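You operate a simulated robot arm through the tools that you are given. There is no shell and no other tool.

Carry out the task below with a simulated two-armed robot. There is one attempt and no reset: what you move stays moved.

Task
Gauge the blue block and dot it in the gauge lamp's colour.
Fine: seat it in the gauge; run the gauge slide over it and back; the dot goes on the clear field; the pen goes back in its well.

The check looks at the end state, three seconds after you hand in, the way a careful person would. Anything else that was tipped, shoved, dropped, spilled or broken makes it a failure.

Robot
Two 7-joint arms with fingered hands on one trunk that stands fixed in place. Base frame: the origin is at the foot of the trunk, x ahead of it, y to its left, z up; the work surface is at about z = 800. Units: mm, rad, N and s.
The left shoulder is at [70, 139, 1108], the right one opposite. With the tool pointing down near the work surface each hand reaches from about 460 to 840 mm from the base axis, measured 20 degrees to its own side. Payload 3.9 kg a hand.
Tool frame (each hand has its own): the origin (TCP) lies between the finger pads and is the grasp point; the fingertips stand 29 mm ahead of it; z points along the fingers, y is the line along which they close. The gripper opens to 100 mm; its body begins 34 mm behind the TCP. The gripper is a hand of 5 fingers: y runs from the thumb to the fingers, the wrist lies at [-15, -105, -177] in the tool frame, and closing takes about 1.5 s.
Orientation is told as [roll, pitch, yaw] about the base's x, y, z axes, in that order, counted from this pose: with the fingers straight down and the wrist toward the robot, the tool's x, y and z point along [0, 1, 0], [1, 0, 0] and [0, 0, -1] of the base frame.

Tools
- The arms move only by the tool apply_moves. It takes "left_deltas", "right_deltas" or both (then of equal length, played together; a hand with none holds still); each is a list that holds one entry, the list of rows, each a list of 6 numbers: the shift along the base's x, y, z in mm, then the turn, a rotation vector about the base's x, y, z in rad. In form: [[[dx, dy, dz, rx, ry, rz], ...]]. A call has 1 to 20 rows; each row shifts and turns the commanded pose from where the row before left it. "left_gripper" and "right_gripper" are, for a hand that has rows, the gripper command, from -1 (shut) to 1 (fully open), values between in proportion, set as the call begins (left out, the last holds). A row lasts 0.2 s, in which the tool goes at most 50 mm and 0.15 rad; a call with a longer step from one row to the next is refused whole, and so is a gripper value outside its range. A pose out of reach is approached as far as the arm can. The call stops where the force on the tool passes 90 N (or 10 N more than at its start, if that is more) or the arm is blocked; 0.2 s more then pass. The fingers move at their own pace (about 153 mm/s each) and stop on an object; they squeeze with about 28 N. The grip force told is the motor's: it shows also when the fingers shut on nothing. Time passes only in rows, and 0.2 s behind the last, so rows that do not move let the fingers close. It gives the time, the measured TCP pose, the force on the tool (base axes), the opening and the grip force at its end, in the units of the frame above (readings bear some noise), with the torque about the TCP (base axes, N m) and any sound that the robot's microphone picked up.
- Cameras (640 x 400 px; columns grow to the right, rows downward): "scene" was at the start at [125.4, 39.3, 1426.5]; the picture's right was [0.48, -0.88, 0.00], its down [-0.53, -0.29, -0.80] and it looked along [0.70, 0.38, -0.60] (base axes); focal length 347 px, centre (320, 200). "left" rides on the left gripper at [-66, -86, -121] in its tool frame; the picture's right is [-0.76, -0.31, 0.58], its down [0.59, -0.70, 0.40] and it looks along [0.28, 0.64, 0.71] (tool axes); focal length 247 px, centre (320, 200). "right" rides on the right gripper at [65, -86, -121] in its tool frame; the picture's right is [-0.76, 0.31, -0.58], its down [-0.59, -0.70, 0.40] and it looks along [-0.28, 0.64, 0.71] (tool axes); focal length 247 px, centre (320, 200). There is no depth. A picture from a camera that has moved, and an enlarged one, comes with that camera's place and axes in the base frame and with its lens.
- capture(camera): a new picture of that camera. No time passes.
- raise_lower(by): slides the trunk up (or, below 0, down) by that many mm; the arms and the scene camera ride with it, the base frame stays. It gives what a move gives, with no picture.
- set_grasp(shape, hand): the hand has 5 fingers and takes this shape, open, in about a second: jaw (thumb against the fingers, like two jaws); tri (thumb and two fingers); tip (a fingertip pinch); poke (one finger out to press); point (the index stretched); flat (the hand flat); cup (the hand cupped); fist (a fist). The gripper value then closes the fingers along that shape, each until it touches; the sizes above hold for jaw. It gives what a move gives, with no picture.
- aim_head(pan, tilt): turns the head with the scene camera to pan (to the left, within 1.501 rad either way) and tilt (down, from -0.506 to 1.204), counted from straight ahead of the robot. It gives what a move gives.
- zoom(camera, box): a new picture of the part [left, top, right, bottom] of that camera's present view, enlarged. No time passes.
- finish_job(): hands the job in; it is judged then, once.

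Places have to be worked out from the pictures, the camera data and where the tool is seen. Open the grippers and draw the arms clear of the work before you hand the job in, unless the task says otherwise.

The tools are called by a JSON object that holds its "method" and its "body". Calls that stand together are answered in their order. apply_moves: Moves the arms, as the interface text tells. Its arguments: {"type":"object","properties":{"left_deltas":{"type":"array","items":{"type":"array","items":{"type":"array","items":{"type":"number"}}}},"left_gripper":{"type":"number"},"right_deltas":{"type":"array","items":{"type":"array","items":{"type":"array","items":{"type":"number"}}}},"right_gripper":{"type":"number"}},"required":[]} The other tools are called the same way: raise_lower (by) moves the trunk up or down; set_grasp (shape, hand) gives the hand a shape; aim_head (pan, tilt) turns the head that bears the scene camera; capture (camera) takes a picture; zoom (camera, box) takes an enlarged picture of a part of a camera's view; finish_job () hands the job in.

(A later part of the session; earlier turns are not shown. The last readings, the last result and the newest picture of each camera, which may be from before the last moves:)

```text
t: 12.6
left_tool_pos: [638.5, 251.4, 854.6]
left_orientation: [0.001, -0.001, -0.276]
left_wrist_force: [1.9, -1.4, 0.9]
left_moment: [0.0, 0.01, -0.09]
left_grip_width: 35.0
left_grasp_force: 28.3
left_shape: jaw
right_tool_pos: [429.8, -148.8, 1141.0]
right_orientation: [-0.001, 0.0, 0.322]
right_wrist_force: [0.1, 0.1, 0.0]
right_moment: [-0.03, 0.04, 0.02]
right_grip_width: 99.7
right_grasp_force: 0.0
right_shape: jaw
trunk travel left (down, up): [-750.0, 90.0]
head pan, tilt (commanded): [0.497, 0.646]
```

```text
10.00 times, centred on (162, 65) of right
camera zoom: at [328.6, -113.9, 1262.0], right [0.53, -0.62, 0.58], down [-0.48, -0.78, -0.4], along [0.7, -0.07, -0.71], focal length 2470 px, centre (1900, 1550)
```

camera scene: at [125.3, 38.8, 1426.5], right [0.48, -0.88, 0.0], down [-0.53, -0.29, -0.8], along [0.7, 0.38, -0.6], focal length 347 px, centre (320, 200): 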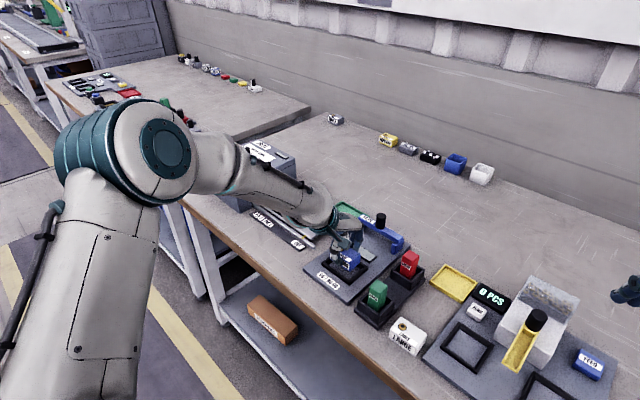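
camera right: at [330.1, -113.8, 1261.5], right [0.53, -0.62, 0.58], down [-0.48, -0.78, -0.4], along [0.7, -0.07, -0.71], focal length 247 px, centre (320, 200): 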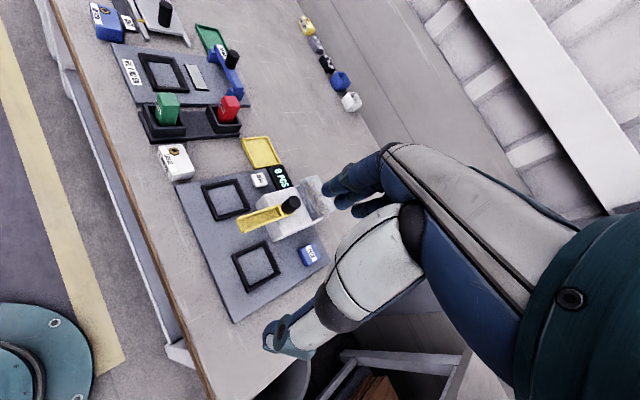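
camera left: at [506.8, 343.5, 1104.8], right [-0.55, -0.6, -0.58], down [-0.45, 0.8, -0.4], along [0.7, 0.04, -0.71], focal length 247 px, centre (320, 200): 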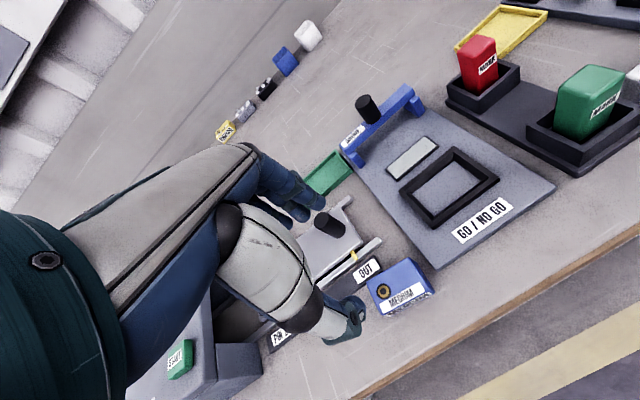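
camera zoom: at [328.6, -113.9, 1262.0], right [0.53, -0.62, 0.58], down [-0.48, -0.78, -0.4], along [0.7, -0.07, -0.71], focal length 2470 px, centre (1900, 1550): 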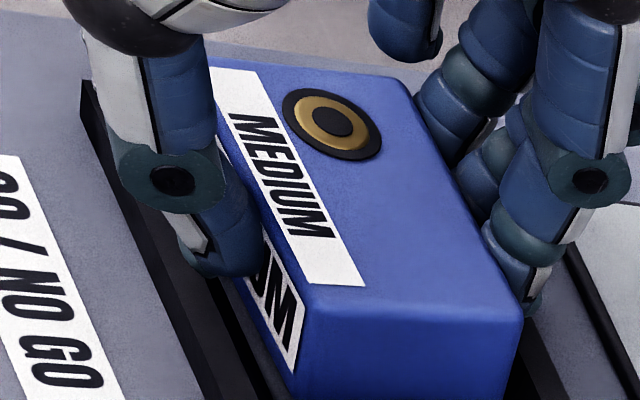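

A light sideways force (about 2 N) shows the near-left corner grazing the nest wall. I correct the yaw slightly and keep lowering.

{"method": "apply_moves", "body": {"left_deltas": [[[0.4, -0.1, 0, 0, 0, -0.015], [0, 0, -1, 0, 0, 0], [0, 0, 0, 0, 0, 0]]]}}

{"method": "apply_moves", "body": {"left_deltas": [[[0, 0, -1, 0, 0, 0], [0, 0, 0, 0, 0, 0]]]}}

{"method": "zoom", "body": {"camera": "scene", "box": [321, 245, 369, 285]}}

{"method": "zoom", "body": {"camera": "right", "box": [130, 45, 194, 85]}}

```text
t: 13.4
left_tool_pos: [639.4, 252.4, 853.1]
left_orientation: [0.0, 0.001, -0.29]
left_wrist_force: [-0.8, 0.6, 0.4]
left_moment: [0.03, 0.01, -0.01]
left_grip_width: 35.0
left_grasp_force: 28.1
left_shape: jaw
right_tool_pos: [430.3, -149.6, 1140.9]
right_orientation: [-0.001, 0.0, 0.32]
right_wrist_force: [0.6, 0.9, -0.4]
right_moment: [-0.03, -0.01, -0.02]
right_grip_width: 99.8
right_grasp_force: 0.1
right_shape: jaw
trunk travel left (down, up): [-750.0, 90.0]
head pan, tilt (commanded): [0.497, 0.646]
```

```text
t: 14.0
left_tool_pos: [638.5, 252.3, 852.4]
left_orientation: [0.001, -0.003, -0.29]
left_wrist_force: [0.5, 0.5, 4.7]
left_moment: [0.0, -0.03, -0.01]
left_grip_width: 35.0
left_grasp_force: 28.0
left_shape: jaw
right_tool_pos: [430.4, -147.8, 1141.5]
right_orientation: [0.0, 0.001, 0.321]
right_wrist_force: [-0.2, -0.7, 0.2]
right_moment: [0.0, -0.02, 0.06]
right_grip_width: 99.7
right_grasp_force: 0.1
right_shape: jaw
trunk travel left (down, up): [-750.0, 90.0]
head pan, tilt (commanded): [0.497, 0.646]
```

```text
10.00 times, centred on (345, 265) of scene
camera zoom: at [124.8, 39.3, 1426.6], right [0.48, -0.88, 0.0], down [-0.53, -0.29, -0.8], along [0.7, 0.38, -0.6], focal length 3472 px, centre (70, -450)
```

zoom: 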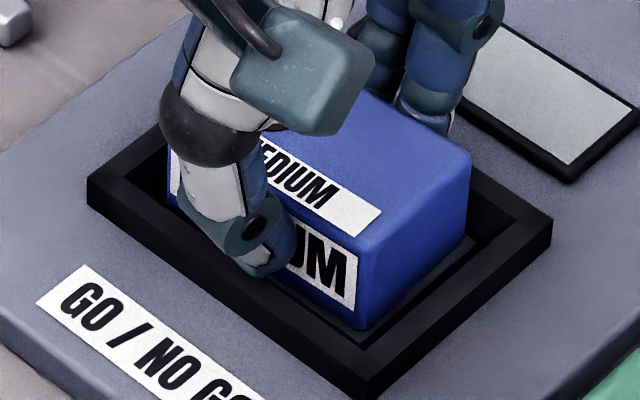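

```text
10.00 times, centred on (162, 65) of right
camera zoom: at [328.1, -113.6, 1262.2], right [0.53, -0.62, 0.58], down [-0.48, -0.78, -0.4], along [0.7, -0.07, -0.71], focal length 2470 px, centre (1900, 1550)
```

zoom: 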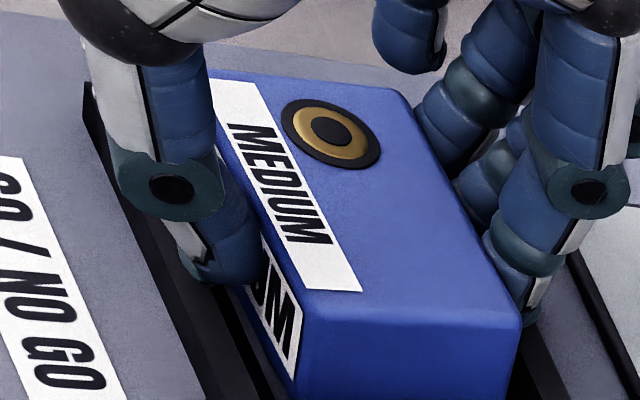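

The block has touched the nest floor (4.7 N up). I open the fingers moderately to release it and then lift straight up.

{"method": "apply_moves", "body": {"left_deltas": [[[0, 0, 0, 0, 0, 0], [0, 0, 0, 0, 0, 0], [0, 0, 0, 0, 0, 0], [0, 0, 0, 0, 0, 0]]], "left_gripper": 0.2}}

{"method": "apply_moves", "body": {"left_deltas": [[[0, 0, 5, 0, 0, 0], [0, 0, 20, 0, 0, 0], [0, 0, 35, 0, 0, 0], [0, 0, 35, 0, 0, 0], [0, 0, 0, 0, 0, 0]]]}}

{"method": "zoom", "body": {"camera": "scene", "box": [321, 240, 385, 290]}}

{"method": "zoom", "body": {"camera": "right", "box": [130, 45, 194, 95]}}

{"method": "zoom", "body": {"camera": "left", "box": [290, 130, 450, 290]}}

```text
t: 15.0
left_tool_pos: [638.8, 253.0, 852.3]
left_orientation: [0.0, -0.001, -0.29]
left_wrist_force: [1.0, -0.1, -1.2]
left_moment: [0.02, 0.04, 0.0]
left_grip_width: 59.6
left_grasp_force: 0.1
left_shape: jaw
right_tool_pos: [429.9, -149.5, 1140.4]
right_orientation: [0.0, 0.0, 0.322]
right_wrist_force: [-0.1, -0.5, -0.1]
right_moment: [-0.02, 0.0, 0.0]
right_grip_width: 99.8
right_grasp_force: 0.1
right_shape: jaw
trunk travel left (down, up): [-750.0, 90.0]
head pan, tilt (commanded): [0.497, 0.646]
```

```text
t: 16.2
left_tool_pos: [636.1, 253.8, 947.1]
left_orientation: [0.0, -0.001, -0.289]
left_wrist_force: [0.8, 0.2, 0.4]
left_moment: [0.02, 0.0, -0.03]
left_grip_width: 60.0
left_grasp_force: 0.0
left_shape: jaw
right_tool_pos: [430.6, -148.6, 1140.9]
right_orientation: [0.0, 0.004, 0.321]
right_wrist_force: [-0.6, -0.2, 0.3]
right_moment: [0.01, 0.05, 0.02]
right_grip_width: 100.0
right_grasp_force: 0.0
right_shape: jaw
trunk travel left (down, up): [-750.0, 90.0]
head pan, tilt (commanded): [0.497, 0.646]
```

```text
8.00 times, centred on (353, 265) of scene
camera zoom: at [126.1, 39.6, 1426.4], right [0.48, -0.88, 0.0], down [-0.53, -0.29, -0.8], along [0.7, 0.38, -0.6], focal length 2777 px, centre (56, -320)
```

zoom: 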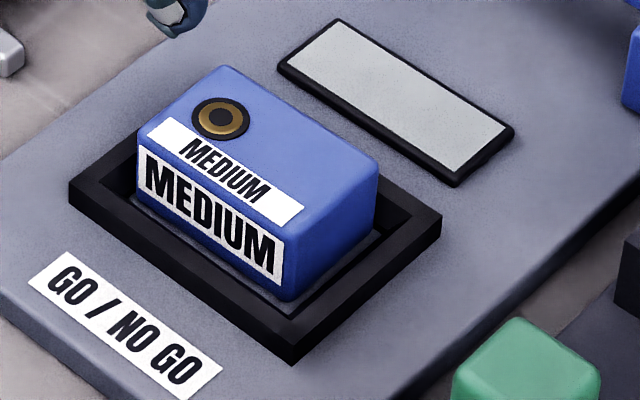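

```text
8.00 times, centred on (162, 70) of right
camera zoom: at [329.3, -113.3, 1261.9], right [0.53, -0.62, 0.58], down [-0.48, -0.78, -0.4], along [0.7, -0.07, -0.71], focal length 1976 px, centre (1584, 1240)
```

zoom: 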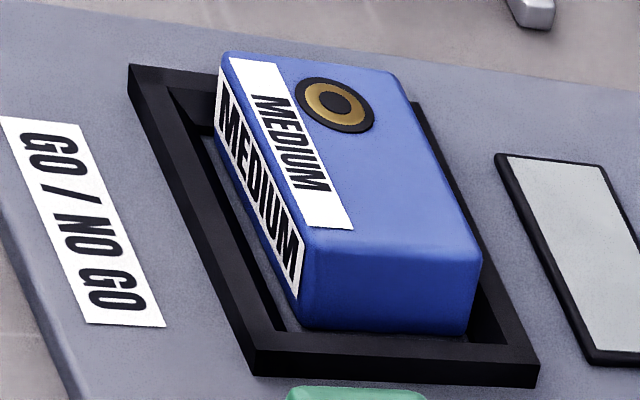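

```text
2.50 times, centred on (370, 210) of left
camera zoom: at [536.3, 214.4, 1068.3], right [-0.51, -0.64, -0.58], down [-0.51, 0.76, -0.4], along [0.7, 0.09, -0.71], focal length 617 px, centre (195, 175)
```

zoom: 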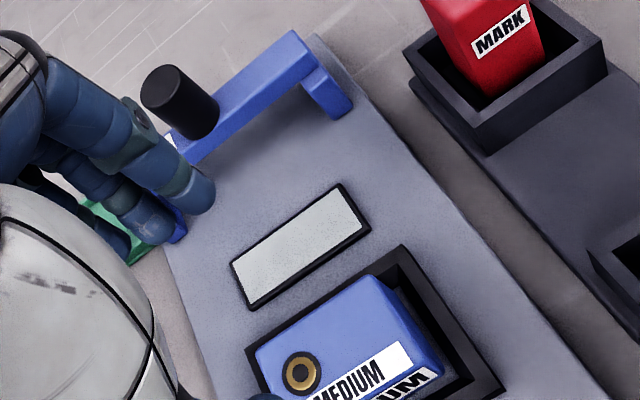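

The block sits in the nest. Before using the slide I check for tilt by zooming on its edges against the frame.

{"method": "zoom", "body": {"camera": "right", "box": [155, 70, 187, 96]}}

{"method": "zoom", "body": {"camera": "scene", "box": [325, 245, 370, 280]}}

{"method": "zoom", "body": {"camera": "left", "box": [340, 230, 420, 300]}}

```text
15.38 times, centred on (171, 83) of right
camera zoom: at [329.3, -113.3, 1261.9], right [0.53, -0.62, 0.58], down [-0.48, -0.78, -0.4], along [0.7, -0.07, -0.71], focal length 3800 px, centre (2612, 2000)
```

zoom: 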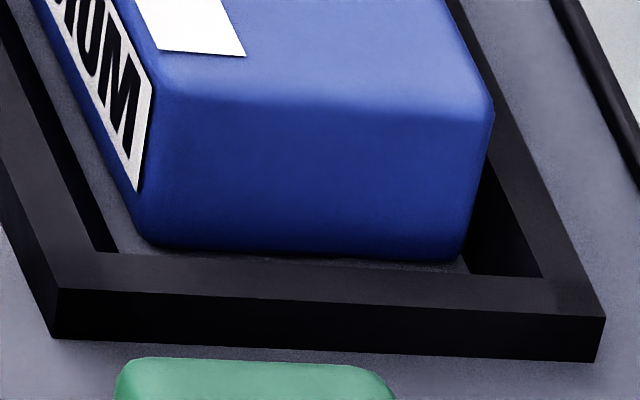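

```text
11.43 times, centred on (348, 262) of scene
camera zoom: at [126.1, 39.6, 1426.4], right [0.48, -0.88, 0.0], down [-0.53, -0.29, -0.8], along [0.7, 0.38, -0.6], focal length 3968 px, centre (6, -514)
```

zoom: 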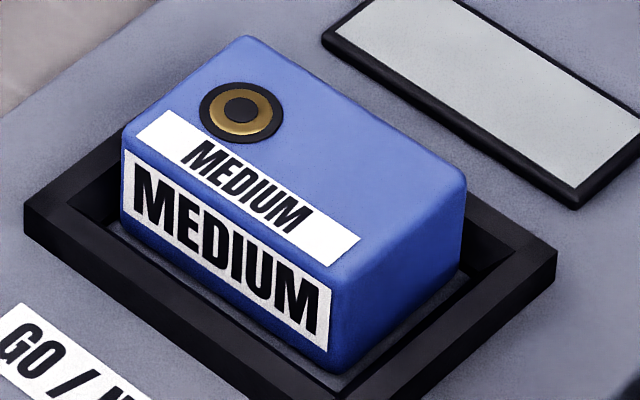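

```text
5.71 times, centred on (380, 265) of left
camera zoom: at [536.3, 214.4, 1068.3], right [-0.51, -0.64, -0.58], down [-0.51, 0.76, -0.4], along [0.7, 0.09, -0.71], focal length 1411 px, centre (-23, -171)
```

zoom: 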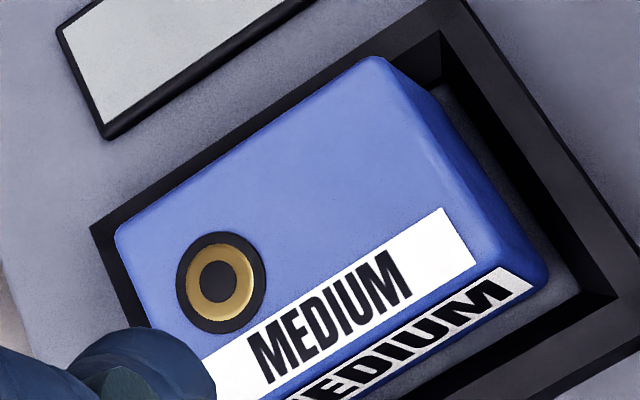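

The block sits flat on the nest floor. Next I carry the left hand, open, to above the slide knob, which I estimate at (767, 218) with its top near z 889.

{"method": "apply_moves", "body": {"left_deltas": [[[32.4, -8.8, 0, 0, 0, 0.012], [32.4, -8.8, 0, 0, 0, 0], [32.4, -8.8, 0, 0, 0, 0], [32.3, -8.8, 0, 0, 0, 0], [0, 0, 0, 0, 0, 0]]], "left_gripper": 0.4}}

{"method": "zoom", "body": {"camera": "scene", "box": [330, 180, 426, 250]}}

{"method": "zoom", "body": {"camera": "right", "box": [180, 20, 276, 90]}}

{"method": "capture", "body": {"camera": "left"}}

```text
t: 17.4
left_tool_pos: [765.6, 216.9, 947.0]
left_orientation: [0.001, -0.002, -0.279]
left_wrist_force: [0.4, 0.6, 0.8]
left_moment: [-0.01, -0.01, -0.02]
left_grip_width: 70.0
left_grasp_force: 0.0
left_shape: jaw
right_tool_pos: [429.3, -149.3, 1140.9]
right_orientation: [0.0, 0.002, 0.321]
right_wrist_force: [-0.5, 0.4, -0.1]
right_moment: [0.01, -0.01, 0.0]
right_grip_width: 99.8
right_grasp_force: 0.0
right_shape: jaw
trunk travel left (down, up): [-750.0, 90.0]
head pan, tilt (commanded): [0.497, 0.646]
```

```text
5.71 times, centred on (378, 215) of scene
camera zoom: at [124.0, 39.7, 1426.7], right [0.48, -0.88, 0.0], down [-0.53, -0.29, -0.8], along [0.7, 0.38, -0.6], focal length 1984 px, centre (-11, 114)
```

zoom: 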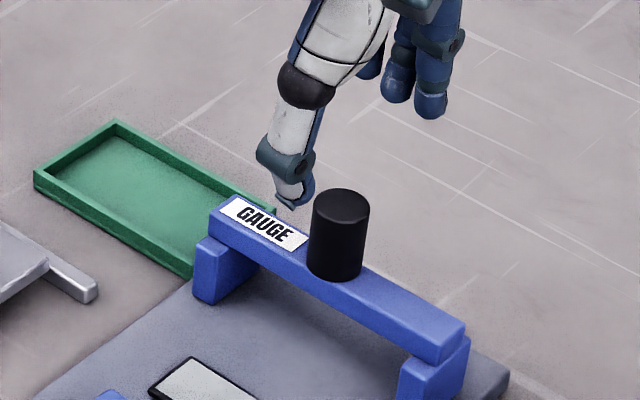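

```text
5.71 times, centred on (228, 55) of right
camera zoom: at [327.4, -113.2, 1262.5], right [0.53, -0.62, 0.58], down [-0.48, -0.78, -0.4], along [0.7, -0.07, -0.71], focal length 1411 px, centre (846, 1029)
```

zoom: 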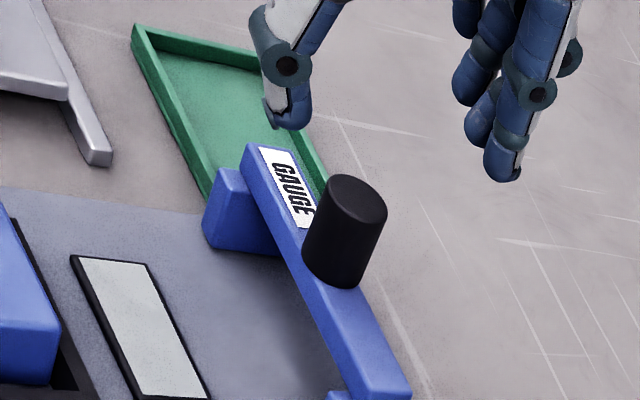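

```text
taken
camera left: at [664.9, 176.2, 1068.1], right [-0.5, -0.64, -0.58], down [-0.51, 0.76, -0.4], along [0.7, 0.1, -0.71], focal length 247 px, centre (320, 200)
```

left: 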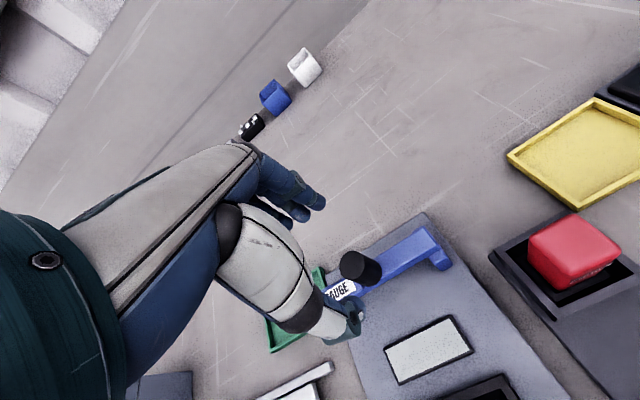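

I zoom in on the knob with the left hand's camera to triangulate it against the scene camera.

{"method": "zoom", "body": {"camera": "left", "box": [300, 210, 460, 310]}}

{"method": "zoom", "body": {"camera": "scene", "box": [355, 205, 411, 245]}}

```text
4.00 times, centred on (380, 260) of left
camera zoom: at [664.9, 176.2, 1068.1], right [-0.5, -0.64, -0.58], down [-0.51, 0.76, -0.4], along [0.7, 0.1, -0.71], focal length 988 px, centre (80, -40)
```

zoom: 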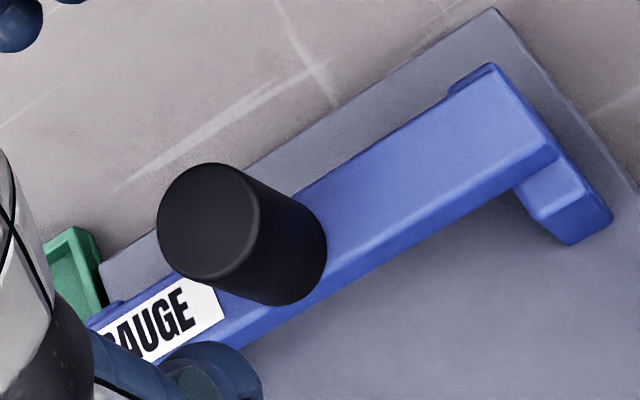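

```text
10.00 times, centred on (383, 225) of scene
camera zoom: at [124.0, 39.7, 1426.7], right [0.48, -0.88, 0.0], down [-0.53, -0.29, -0.8], along [0.7, 0.38, -0.6], focal length 3472 px, centre (-310, -50)
```

zoom: 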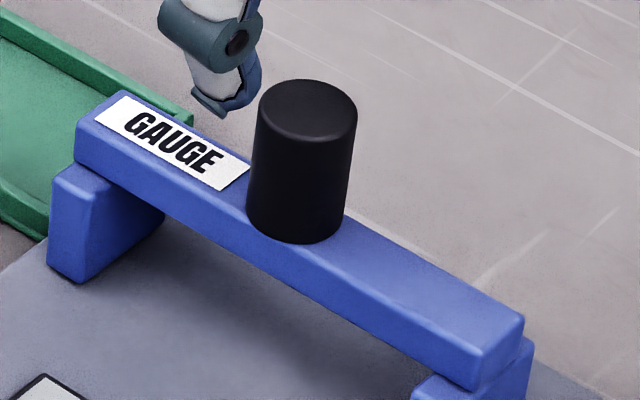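

Both cameras put the knob at about (764, 217.5), spanning z 857 to 890. I centre the hand over it and lower to just above the bar.

{"method": "apply_moves", "body": {"left_deltas": [[[-3.0, 0, -20, 0, 0, 0], [0, 0, -20, 0, 0, 0], [0, 0, -14, 0, 0, 0], [0, 0, 0, 0, 0, 0]]]}}

{"method": "zoom", "body": {"camera": "scene", "box": [340, 190, 420, 250]}}

{"method": "zoom", "body": {"camera": "right", "box": [190, 30, 270, 90]}}

{"method": "zoom", "body": {"camera": "left", "box": [250, 190, 410, 310]}}

```text
t: 18.4
left_tool_pos: [763.1, 216.0, 892.7]
left_orientation: [-0.001, -0.001, -0.279]
left_wrist_force: [0.7, 1.0, 0.3]
left_moment: [0.0, 0.0, 0.0]
left_grip_width: 69.6
left_grasp_force: 0.0
left_shape: jaw
right_tool_pos: [429.4, -149.3, 1140.8]
right_orientation: [-0.002, 0.0, 0.321]
right_wrist_force: [-0.1, -0.6, 0.4]
right_moment: [-0.01, 0.02, -0.02]
right_grip_width: 99.9
right_grasp_force: 0.2
right_shape: jaw
trunk travel left (down, up): [-750.0, 90.0]
head pan, tilt (commanded): [0.497, 0.646]
```

```text
6.67 times, centred on (380, 220) of scene
camera zoom: at [125.2, 39.4, 1426.5], right [0.48, -0.88, 0.0], down [-0.53, -0.29, -0.8], along [0.7, 0.38, -0.6], focal length 2314 px, centre (-80, 67)
```

zoom: 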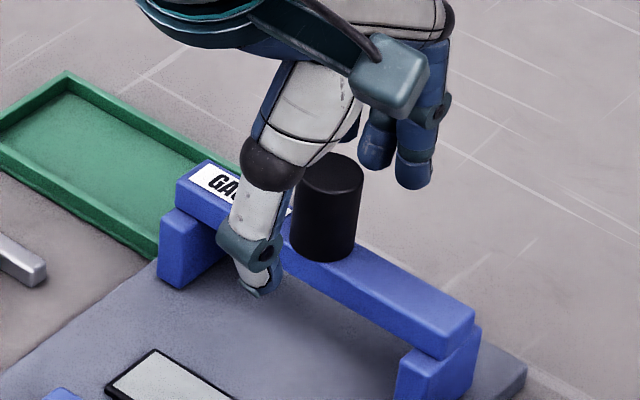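

```text
6.67 times, centred on (230, 60) of right
camera zoom: at [328.4, -113.5, 1262.1], right [0.53, -0.62, 0.58], down [-0.48, -0.78, -0.4], along [0.7, -0.07, -0.71], focal length 1646 px, centre (920, 1133)
```

zoom: 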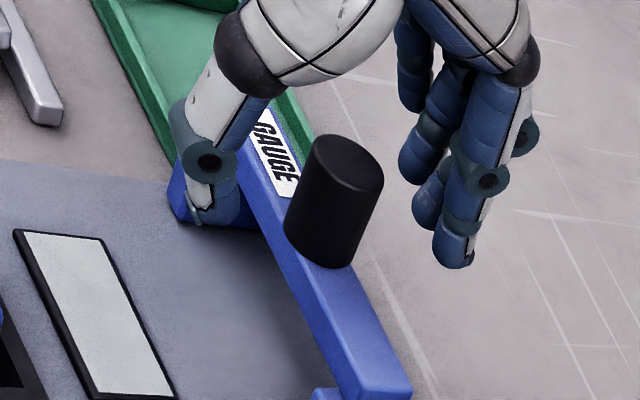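

```text
3.33 times, centred on (330, 250) of left
camera zoom: at [663.1, 176.1, 1013.9], right [-0.5, -0.64, -0.58], down [-0.51, 0.76, -0.4], along [0.7, 0.1, -0.71], focal length 823 px, centre (287, 33)
```

zoom: 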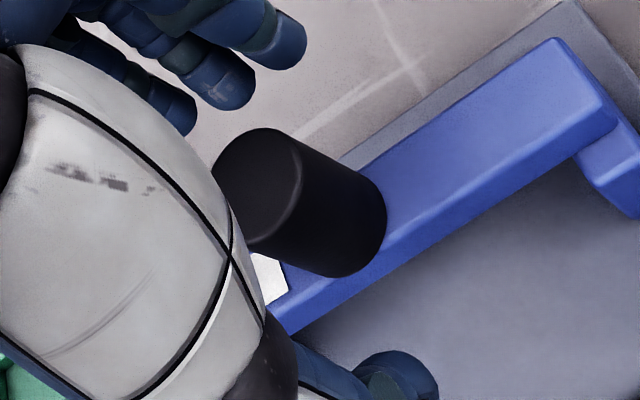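

Thumb and fingers straddle the knob above the bar. I close on the knob.

{"method": "apply_moves", "body": {"left_deltas": [[[0, 0, 0, 0, 0, 0], [0, 0, 0, 0, 0, 0], [0, 0, 0, 0, 0, 0], [0, 0, 0, 0, 0, 0], [0, 0, 0, 0, 0, 0], [0, 0, 0, 0, 0, 0], [0, 0, 0, 0, 0, 0], [0, 0, 0, 0, 0, 0]]], "left_gripper": -1}}

{"method": "zoom", "body": {"camera": "scene", "box": [340, 190, 420, 250]}}

{"method": "zoom", "body": {"camera": "right", "box": [190, 30, 270, 90]}}

```text
t: 20.2
left_tool_pos: [763.9, 218.3, 892.1]
left_orientation: [-0.001, 0.0, -0.278]
left_wrist_force: [-5.0, -0.4, -4.2]
left_moment: [0.02, 0.13, 0.0]
left_grip_width: 14.9
left_grasp_force: 28.4
left_shape: jaw
right_tool_pos: [431.0, -148.7, 1140.4]
right_orientation: [-0.001, 0.0, 0.321]
right_wrist_force: [-0.9, -0.4, 0.4]
right_moment: [0.0, 0.04, 0.0]
right_grip_width: 99.7
right_grasp_force: 0.0
right_shape: jaw
trunk travel left (down, up): [-750.0, 90.0]
head pan, tilt (commanded): [0.497, 0.646]
```

```text
6.67 times, centred on (380, 220) of scene
camera zoom: at [125.1, 39.4, 1426.5], right [0.48, -0.88, 0.0], down [-0.53, -0.29, -0.8], along [0.7, 0.38, -0.6], focal length 2314 px, centre (-80, 67)
```

zoom: 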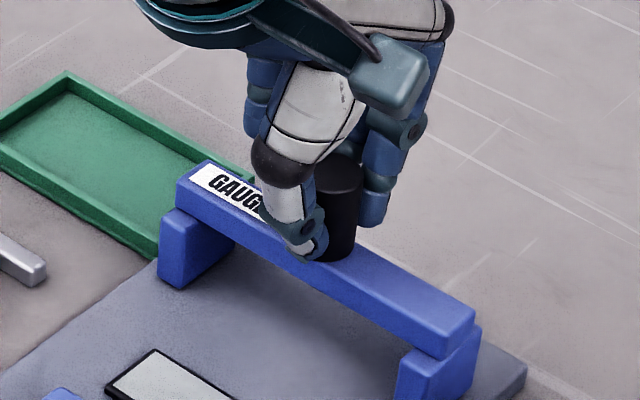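

```text
6.67 times, centred on (230, 60) of right
camera zoom: at [328.3, -113.5, 1262.1], right [0.53, -0.62, 0.58], down [-0.48, -0.78, -0.4], along [0.7, -0.07, -0.71], focal length 1646 px, centre (920, 1133)
```

zoom: 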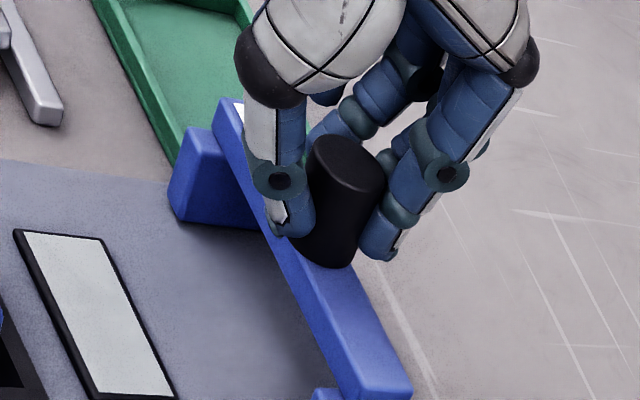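

The grip on the knob is firm. I pull the slide toward the robot along the board axis, in short runs while watching the force.

{"method": "apply_moves", "body": {"left_deltas": [[[-7.7, 2.16, 0, 0, 0, 0], [-7.7, 2.16, 0, 0, 0, 0], [-7.7, 2.16, 0, 0, 0, 0]]]}}

{"method": "zoom", "body": {"camera": "scene", "box": [320, 190, 420, 270]}}

```text
t: 21.0
left_tool_pos: [742.4, 222.5, 892.5]
left_orientation: [0.001, -0.001, -0.276]
left_wrist_force: [0.6, -4.0, -2.1]
left_moment: [-0.09, -0.04, -0.02]
left_grip_width: 14.8
left_grasp_force: 28.7
left_shape: jaw
right_tool_pos: [430.4, -150.0, 1140.8]
right_orientation: [0.001, 0.0, 0.321]
right_wrist_force: [0.3, -0.4, 1.6]
right_moment: [-0.06, 0.02, -0.01]
right_grip_width: 99.9
right_grasp_force: 0.0
right_shape: jaw
trunk travel left (down, up): [-750.0, 90.0]
head pan, tilt (commanded): [0.497, 0.646]
```

```text
5.00 times, centred on (370, 230) of scene
camera zoom: at [125.8, 38.7, 1426.5], right [0.48, -0.88, 0.0], down [-0.53, -0.29, -0.8], along [0.7, 0.38, -0.6], focal length 1736 px, centre (70, 50)
```

zoom: 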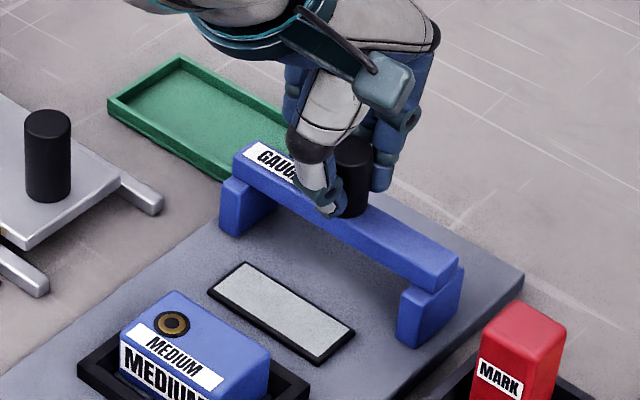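

The slide moves freely with only a 4 N sideways load. I continue, with a slightly smaller y share, until the bar is near the block.

{"method": "apply_moves", "body": {"left_deltas": [[[-7.75, 2.0, 0, 0, 0, 0], [-7.75, 2.0, 0, 0, 0, 0], [-7.75, 2.0, 0, 0, 0, 0], [-7.75, 2.0, 0, 0, 0, 0], [-7.75, 2.0, 0, 0, 0, 0], [-7.75, 2.0, 0, 0, 0, 0], [-7.75, 2.0, 0, 0, 0, 0]]]}}

{"method": "zoom", "body": {"camera": "scene", "box": [310, 200, 410, 290]}}

{"method": "zoom", "body": {"camera": "right", "box": [130, 30, 250, 110]}}

```text
t: 22.6
left_tool_pos: [686.5, 237.6, 892.1]
left_orientation: [-0.001, 0.0, -0.279]
left_wrist_force: [1.5, 1.8, 1.7]
left_moment: [0.02, -0.05, -0.02]
left_grip_width: 14.8
left_grasp_force: 28.1
left_shape: jaw
right_tool_pos: [429.8, -148.8, 1140.4]
right_orientation: [-0.001, 0.0, 0.32]
right_wrist_force: [-0.1, 1.1, 0.3]
right_moment: [0.0, 0.01, -0.02]
right_grip_width: 99.6
right_grasp_force: 0.1
right_shape: jaw
trunk travel left (down, up): [-750.0, 90.0]
head pan, tilt (commanded): [0.497, 0.646]
```

```text
4.44 times, centred on (360, 245) of scene
camera zoom: at [125.1, 39.6, 1426.6], right [0.48, -0.88, 0.0], down [-0.53, -0.29, -0.8], along [0.7, 0.38, -0.6], focal length 1543 px, centre (142, 0)
```

zoom: 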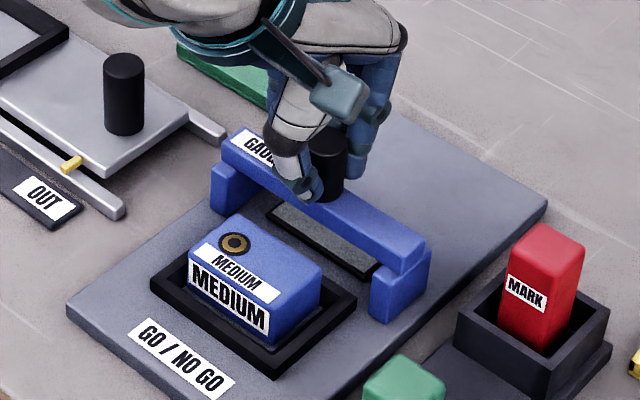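

```text
5.00 times, centred on (190, 70) of right
camera zoom: at [328.4, -113.2, 1262.2], right [0.53, -0.62, 0.58], down [-0.48, -0.78, -0.4], along [0.7, -0.07, -0.71], focal length 1235 px, centre (970, 850)
```

zoom: 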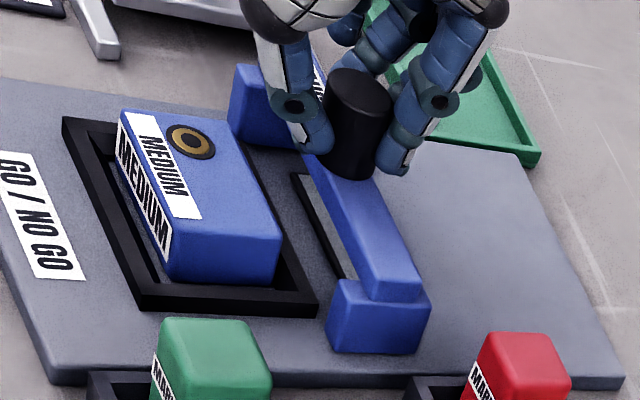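

The slide is now over the lamp and about to meet the block. I continue in smaller runs, watching for contact with the block.

{"method": "apply_moves", "body": {"left_deltas": [[[-4.83, 1.3, 0, 0, 0, 0], [-4.83, 1.3, 0, 0, 0, 0], [-4.83, 1.3, 0, 0, 0, 0], [0, 0, 0, 0, 0, 0]]]}}

{"method": "zoom", "body": {"camera": "scene", "box": [310, 200, 410, 290]}}

{"method": "zoom", "body": {"camera": "right", "box": [130, 30, 250, 110]}}

```text
t: 23.6
left_tool_pos: [672.9, 241.7, 894.3]
left_orientation: [0.001, -0.001, -0.278]
left_wrist_force: [0.9, 1.3, 0.0]
left_moment: [0.04, -0.05, 0.01]
left_grip_width: 15.1
left_grasp_force: 28.3
left_shape: jaw
right_tool_pos: [430.4, -148.1, 1140.2]
right_orientation: [-0.001, 0.001, 0.321]
right_wrist_force: [0.5, -0.5, -0.4]
right_moment: [0.01, 0.0, -0.01]
right_grip_width: 99.6
right_grasp_force: 0.0
right_shape: jaw
trunk travel left (down, up): [-750.0, 90.0]
head pan, tilt (commanded): [0.497, 0.646]
```

```text
4.44 times, centred on (360, 245) of scene
camera zoom: at [125.4, 39.3, 1426.5], right [0.48, -0.88, 0.0], down [-0.53, -0.29, -0.8], along [0.7, 0.38, -0.6], focal length 1543 px, centre (142, 0)
```

zoom: 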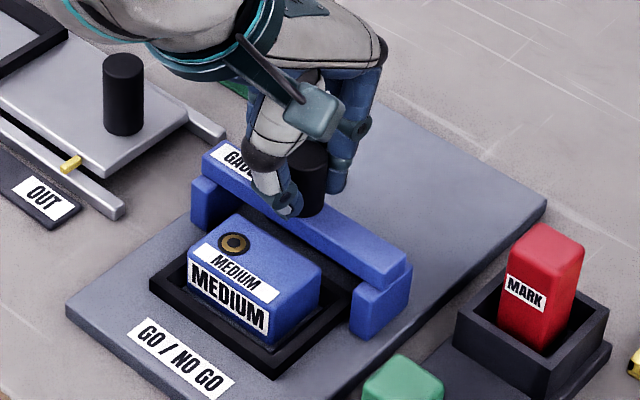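

```text
5.00 times, centred on (190, 70) of right
camera zoom: at [328.6, -113.6, 1262.0], right [0.53, -0.62, 0.58], down [-0.48, -0.78, -0.4], along [0.7, -0.07, -0.71], focal length 1235 px, centre (970, 850)
```

zoom: 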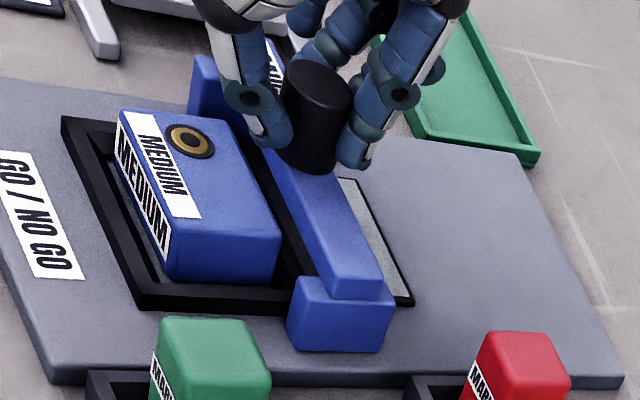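

The legs clear the frame and the forces stay near zero. I continue over the block in small steps.

{"method": "apply_moves", "body": {"left_deltas": [[[-4.83, 1.3, 0, 0, 0, 0], [-4.83, 1.3, 0, 0, 0, 0], [-4.83, 1.3, 0, 0, 0, 0], [0, 0, 0, 0, 0, 0]]]}}

{"method": "zoom", "body": {"camera": "scene", "box": [310, 200, 410, 290]}}

{"method": "zoom", "body": {"camera": "right", "box": [130, 30, 250, 110]}}

```text
t: 24.6
left_tool_pos: [657.7, 246.0, 894.4]
left_orientation: [0.0, -0.001, -0.277]
left_wrist_force: [0.3, 2.2, 0.1]
left_moment: [0.08, -0.02, 0.0]
left_grip_width: 15.0
left_grasp_force: 27.9
left_shape: jaw
right_tool_pos: [431.4, -148.3, 1138.5]
right_orientation: [0.001, 0.0, 0.32]
right_wrist_force: [0.2, -0.8, 0.6]
right_moment: [-0.01, 0.0, 0.01]
right_grip_width: 99.7
right_grasp_force: 0.0
right_shape: jaw
trunk travel left (down, up): [-750.0, 90.0]
head pan, tilt (commanded): [0.497, 0.646]
```

```text
4.44 times, centred on (360, 245) of scene
camera zoom: at [125.6, 39.8, 1426.5], right [0.48, -0.88, 0.0], down [-0.53, -0.29, -0.8], along [0.7, 0.38, -0.6], focal length 1543 px, centre (142, 0)
```

zoom: 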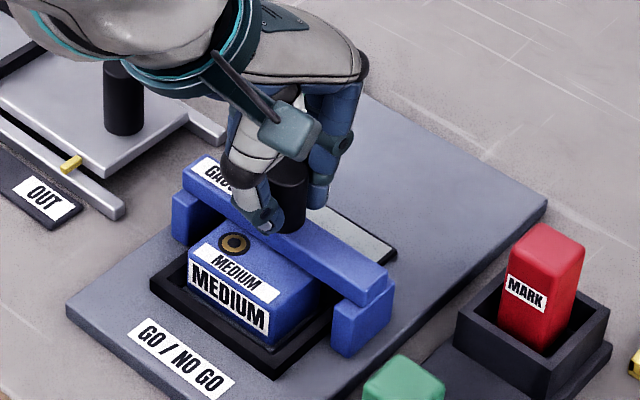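

```text
5.00 times, centred on (190, 70) of right
camera zoom: at [328.8, -113.2, 1262.0], right [0.53, -0.62, 0.58], down [-0.48, -0.78, -0.4], along [0.7, -0.07, -0.71], focal length 1235 px, centre (970, 850)
```

zoom: 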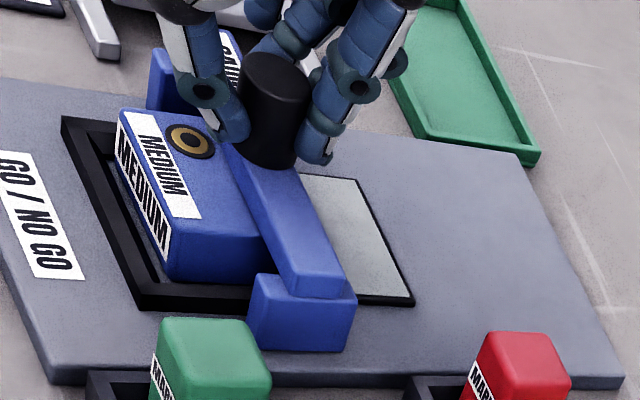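

The bar passes over the block without touching it. I carry on to bring it fully across.

{"method": "apply_moves", "body": {"left_deltas": [[[-4.83, 1.3, 0, 0, 0, 0], [-4.83, 1.3, 0, 0, 0, 0], [-4.83, 1.3, 0, 0, 0, 0], [-4.83, 1.3, 0, 0, 0, 0], [0, 0, 0, 0, 0, 0]]]}}

{"method": "zoom", "body": {"camera": "scene", "box": [310, 200, 410, 290]}}

{"method": "zoom", "body": {"camera": "right", "box": [130, 30, 250, 110]}}

```text
t: 25.8
left_tool_pos: [639.5, 251.5, 893.2]
left_orientation: [0.002, 0.001, -0.279]
left_wrist_force: [1.8, 2.5, -1.1]
left_moment: [0.05, -0.04, -0.01]
left_grip_width: 14.6
left_grasp_force: 28.2
left_shape: jaw
right_tool_pos: [430.5, -149.1, 1140.8]
right_orientation: [0.0, 0.0, 0.32]
right_wrist_force: [-1.0, 0.2, 0.1]
right_moment: [-0.01, -0.01, 0.0]
right_grip_width: 99.8
right_grasp_force: 0.0
right_shape: jaw
trunk travel left (down, up): [-750.0, 90.0]
head pan, tilt (commanded): [0.497, 0.646]
```

```text
4.44 times, centred on (360, 245) of scene
camera zoom: at [125.8, 39.8, 1426.5], right [0.48, -0.88, 0.0], down [-0.53, -0.29, -0.8], along [0.7, 0.38, -0.6], focal length 1543 px, centre (142, 0)
```

zoom: 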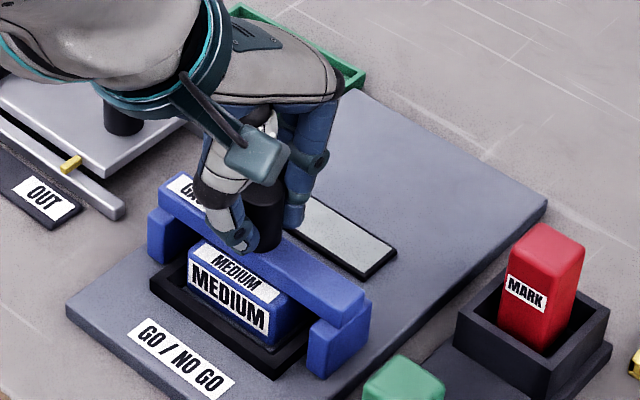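

```text
5.00 times, centred on (190, 70) of right
camera zoom: at [329.0, -113.1, 1262.0], right [0.53, -0.62, 0.58], down [-0.48, -0.78, -0.4], along [0.7, -0.07, -0.71], focal length 1235 px, centre (970, 850)
```

zoom: 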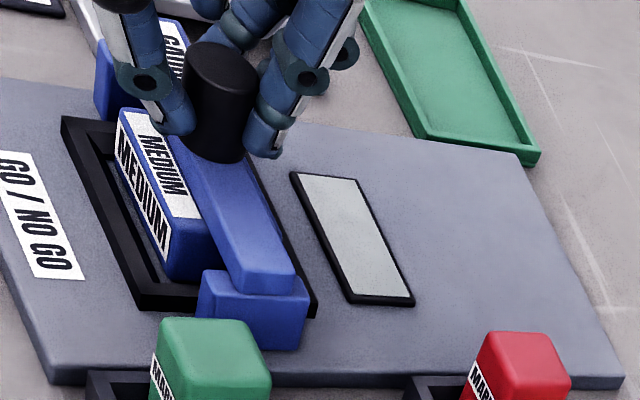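

The bar is now over the block's centre. I continue carefully until it has passed or an end stop is felt.

{"method": "apply_moves", "body": {"left_deltas": [[[-4.83, 1.3, 0, 0, 0, 0], [-4.83, 1.3, 0, 0, 0, 0], [0, 0, 0, 0, 0, 0]]]}}

{"method": "apply_moves", "body": {"left_deltas": [[[-4.83, 1.3, 0, 0, 0, 0], [-4.83, 1.3, 0, 0, 0, 0], [0, 0, 0, 0, 0, 0]]]}}

{"method": "zoom", "body": {"camera": "scene", "box": [310, 200, 410, 290]}}

{"method": "zoom", "body": {"camera": "right", "box": [130, 30, 250, 110]}}

```text
t: 26.6
left_tool_pos: [629.5, 254.3, 893.1]
left_orientation: [0.0, 0.0, -0.278]
left_wrist_force: [1.5, 2.3, 1.5]
left_moment: [0.09, -0.07, 0.02]
left_grip_width: 14.7
left_grasp_force: 27.3
left_shape: jaw
right_tool_pos: [430.8, -148.4, 1140.5]
right_orientation: [0.001, 0.001, 0.32]
right_wrist_force: [0.0, -0.1, 1.3]
right_moment: [0.02, 0.02, -0.04]
right_grip_width: 99.9
right_grasp_force: 0.0
right_shape: jaw
trunk travel left (down, up): [-750.0, 90.0]
head pan, tilt (commanded): [0.497, 0.646]
```

```text
t: 27.4
left_tool_pos: [619.9, 256.9, 892.3]
left_orientation: [0.0, -0.002, -0.279]
left_wrist_force: [1.6, 3.5, 2.5]
left_moment: [0.11, -0.09, 0.01]
left_grip_width: 14.8
left_grasp_force: 27.8
left_shape: jaw
right_tool_pos: [430.5, -149.5, 1140.8]
right_orientation: [-0.001, -0.001, 0.323]
right_wrist_force: [1.5, 0.3, -0.3]
right_moment: [-0.03, 0.02, 0.03]
right_grip_width: 99.7
right_grasp_force: 0.2
right_shape: jaw
trunk travel left (down, up): [-750.0, 90.0]
head pan, tilt (commanded): [0.497, 0.646]
```

```text
4.44 times, centred on (360, 245) of scene
camera zoom: at [125.3, 39.8, 1426.5], right [0.48, -0.88, 0.0], down [-0.53, -0.29, -0.8], along [0.7, 0.38, -0.6], focal length 1543 px, centre (142, 0)
```

zoom: 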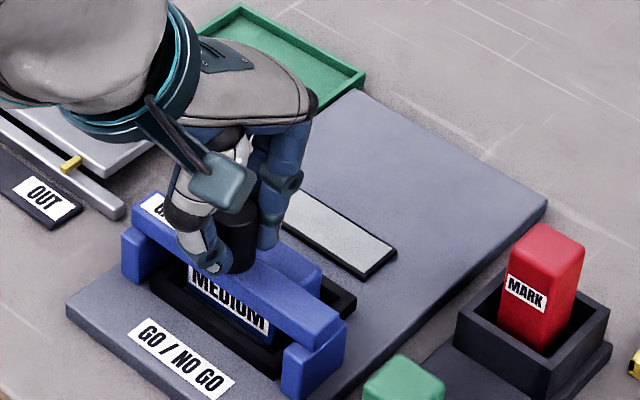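

```text
5.00 times, centred on (190, 70) of right
camera zoom: at [328.6, -113.1, 1262.1], right [0.53, -0.62, 0.58], down [-0.48, -0.78, -0.4], along [0.7, -0.07, -0.71], focal length 1235 px, centre (970, 850)
```

zoom: 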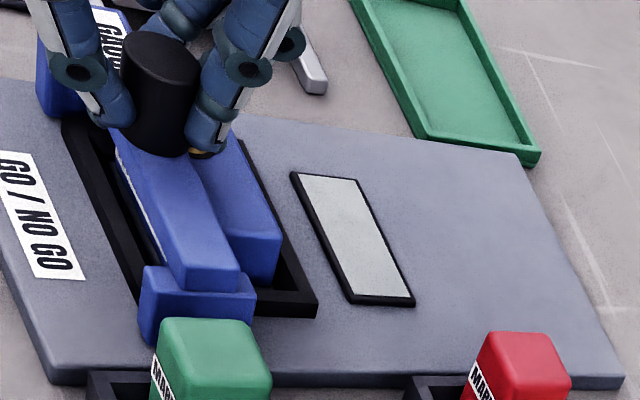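

The bar is over the block's front part with forces still small, and the lamp is still off. I go about 10 mm further to complete the pass, adding a little +y to ease the side load.

{"method": "apply_moves", "body": {"left_deltas": [[[-4.8, 1.9, 0, 0, 0, 0], [-4.8, 1.6, 0, 0, 0, 0], [0, 0, 0, 0, 0, 0]]]}}

{"method": "zoom", "body": {"camera": "scene", "box": [310, 200, 410, 290]}}

{"method": "zoom", "body": {"camera": "right", "box": [130, 30, 250, 110]}}

```text
t: 28.2
left_tool_pos: [609.5, 259.4, 893.6]
left_orientation: [-0.001, 0.0, -0.278]
left_wrist_force: [1.6, 3.1, 3.5]
left_moment: [0.1, -0.08, 0.02]
left_grip_width: 15.1
left_grasp_force: 27.7
left_shape: jaw
right_tool_pos: [429.8, -149.2, 1140.9]
right_orientation: [0.0, 0.0, 0.321]
right_wrist_force: [-0.2, -0.3, -0.7]
right_moment: [-0.03, 0.0, 0.01]
right_grip_width: 99.9
right_grasp_force: 0.0
right_shape: jaw
trunk travel left (down, up): [-750.0, 90.0]
head pan, tilt (commanded): [0.497, 0.646]
```

```text
4.44 times, centred on (360, 245) of scene
camera zoom: at [125.1, 39.6, 1426.5], right [0.48, -0.88, 0.0], down [-0.53, -0.29, -0.8], along [0.7, 0.38, -0.6], focal length 1543 px, centre (142, 0)
```

zoom: 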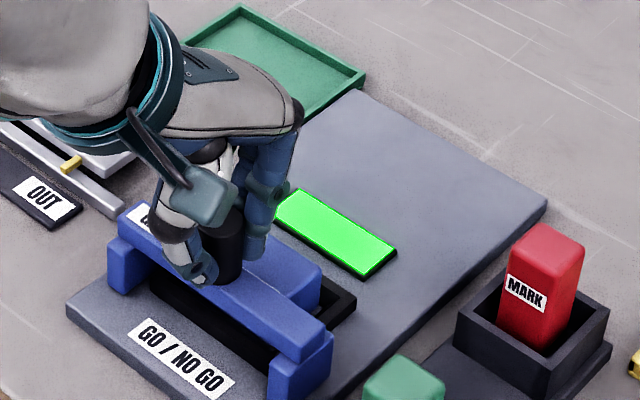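

```text
5.00 times, centred on (190, 70) of right
camera zoom: at [328.4, -113.3, 1262.1], right [0.53, -0.62, 0.58], down [-0.48, -0.78, -0.4], along [0.7, -0.07, -0.71], focal length 1235 px, centre (970, 850)
```

zoom: 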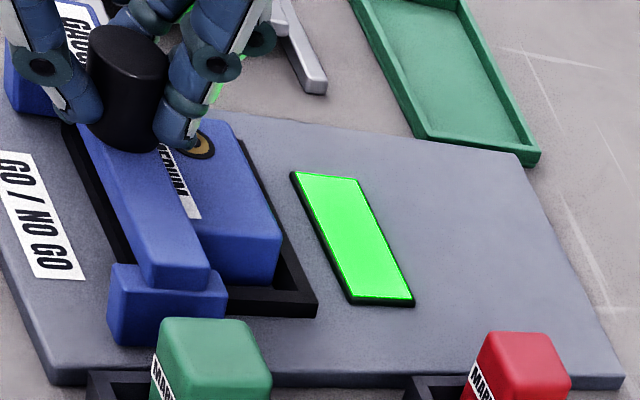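

The lamp lights green. I now run the slide back to its starting place along the same path.

{"method": "apply_moves", "body": {"left_deltas": [[[7.7, -2.1, 0, 0, 0, 0], [7.7, -2.1, 0, 0, 0, 0], [7.7, -2.1, 0, 0, 0, 0], [7.7, -2.1, 0, 0, 0, 0], [7.7, -2.1, 0, 0, 0, 0], [7.7, -2.1, 0, 0, 0, 0], [7.7, -2.1, 0, 0, 0, 0], [7.7, -2.1, 0, 0, 0, 0], [7.7, -2.1, 0, 0, 0, 0], [7.7, -2.1, 0, 0, 0, 0]]]}}

{"method": "zoom", "body": {"camera": "scene", "box": [310, 200, 410, 290]}}

```text
t: 30.4
left_tool_pos: [687.5, 238.1, 893.3]
left_orientation: [0.001, 0.0, -0.278]
left_wrist_force: [-0.9, -3.2, -0.7]
left_moment: [-0.02, -0.05, -0.04]
left_grip_width: 15.1
left_grasp_force: 28.4
left_shape: jaw
right_tool_pos: [430.6, -149.3, 1141.8]
right_orientation: [0.0, 0.001, 0.32]
right_wrist_force: [-0.1, 0.5, 0.9]
right_moment: [-0.02, -0.03, -0.02]
right_grip_width: 100.1
right_grasp_force: 0.0
right_shape: jaw
trunk travel left (down, up): [-750.0, 90.0]
head pan, tilt (commanded): [0.497, 0.646]
```

```text
4.44 times, centred on (360, 245) of scene
camera zoom: at [125.5, 38.8, 1426.5], right [0.48, -0.88, 0.0], down [-0.53, -0.29, -0.8], along [0.7, 0.38, -0.6], focal length 1543 px, centre (142, 0)
```

zoom: 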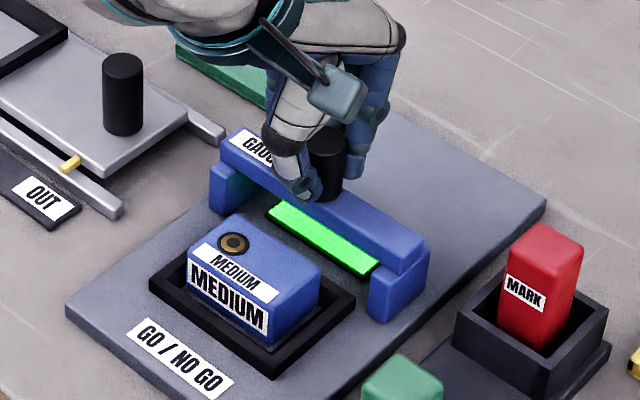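

The block stayed put and the lamp remains green. I bring the slide the rest of the way home.

{"method": "apply_moves", "body": {"left_deltas": [[[7.6, -2.15, 0, 0, 0, 0], [7.6, -2.15, 0, 0, 0, 0], [7.6, -2.15, 0, 0, 0, 0], [7.6, -2.15, 0, 0, 0, 0], [7.6, -2.15, 0, 0, 0, 0], [7.6, -2.15, 0, 0, 0, 0], [7.6, -2.15, 0, 0, 0, 0], [7.6, -2.15, 0, 0, 0, 0], [7.6, -2.15, 0, 0, 0, 0]]]}}

{"method": "apply_moves", "body": {"left_deltas": [[[3, -0.8, 0, 0, 0, 0], [3, -0.8, 0, 0, 0, 0], [2.5, -0.7, 0, 0, 0, 0], [0, 0, 0, 0, 0, 0]]]}}

{"method": "zoom", "body": {"camera": "scene", "box": [310, 190, 420, 290]}}

{"method": "zoom", "body": {"camera": "scene", "box": [355, 205, 411, 245]}}

```text
t: 32.4
left_tool_pos: [756.0, 218.9, 892.8]
left_orientation: [0.001, 0.0, -0.278]
left_wrist_force: [-1.1, -2.3, -0.3]
left_moment: [-0.03, 0.04, -0.04]
left_grip_width: 14.6
left_grasp_force: 28.0
left_shape: jaw
right_tool_pos: [430.3, -149.0, 1140.7]
right_orientation: [0.001, 0.0, 0.321]
right_wrist_force: [-0.2, -0.2, 0.4]
right_moment: [0.02, 0.02, -0.02]
right_grip_width: 100.2
right_grasp_force: 0.0
right_shape: jaw
trunk travel left (down, up): [-750.0, 90.0]
head pan, tilt (commanded): [0.497, 0.646]
```

```text
t: 33.4
left_tool_pos: [762.5, 215.7, 893.2]
left_orientation: [-0.001, -0.001, -0.277]
left_wrist_force: [-3.0, -2.6, -0.7]
left_moment: [-0.03, 0.05, -0.02]
left_grip_width: 14.6
left_grasp_force: 27.6
left_shape: jaw
right_tool_pos: [429.0, -149.8, 1141.6]
right_orientation: [0.001, -0.002, 0.321]
right_wrist_force: [0.0, -0.8, 0.5]
right_moment: [0.01, 0.03, 0.01]
right_grip_width: 100.1
right_grasp_force: 0.1
right_shape: jaw
trunk travel left (down, up): [-750.0, 90.0]
head pan, tilt (commanded): [0.497, 0.646]
```

```text
4.00 times, centred on (365, 240) of scene
camera zoom: at [124.5, 38.8, 1426.6], right [0.48, -0.88, 0.0], down [-0.53, -0.29, -0.8], along [0.7, 0.38, -0.6], focal length 1389 px, centre (140, 40)
```

zoom: 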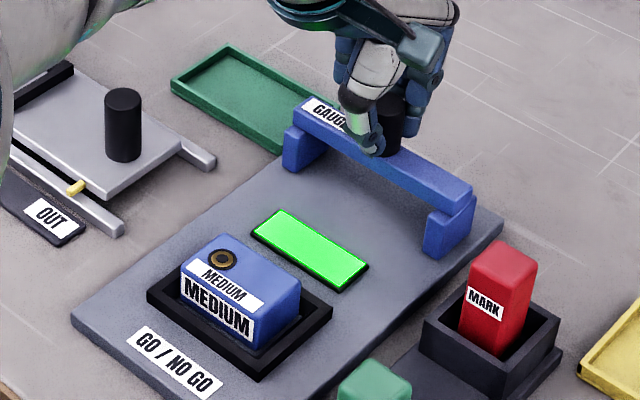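

```text
10.00 times, centred on (383, 225) of scene
camera zoom: at [124.5, 38.8, 1426.6], right [0.48, -0.88, 0.0], down [-0.53, -0.29, -0.8], along [0.7, 0.38, -0.6], focal length 3472 px, centre (-310, -50)
```

zoom: 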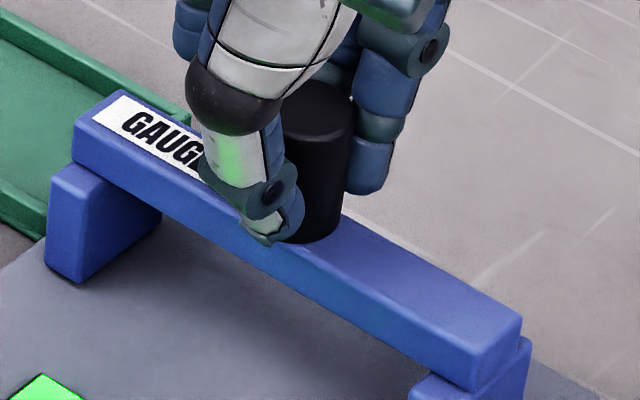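

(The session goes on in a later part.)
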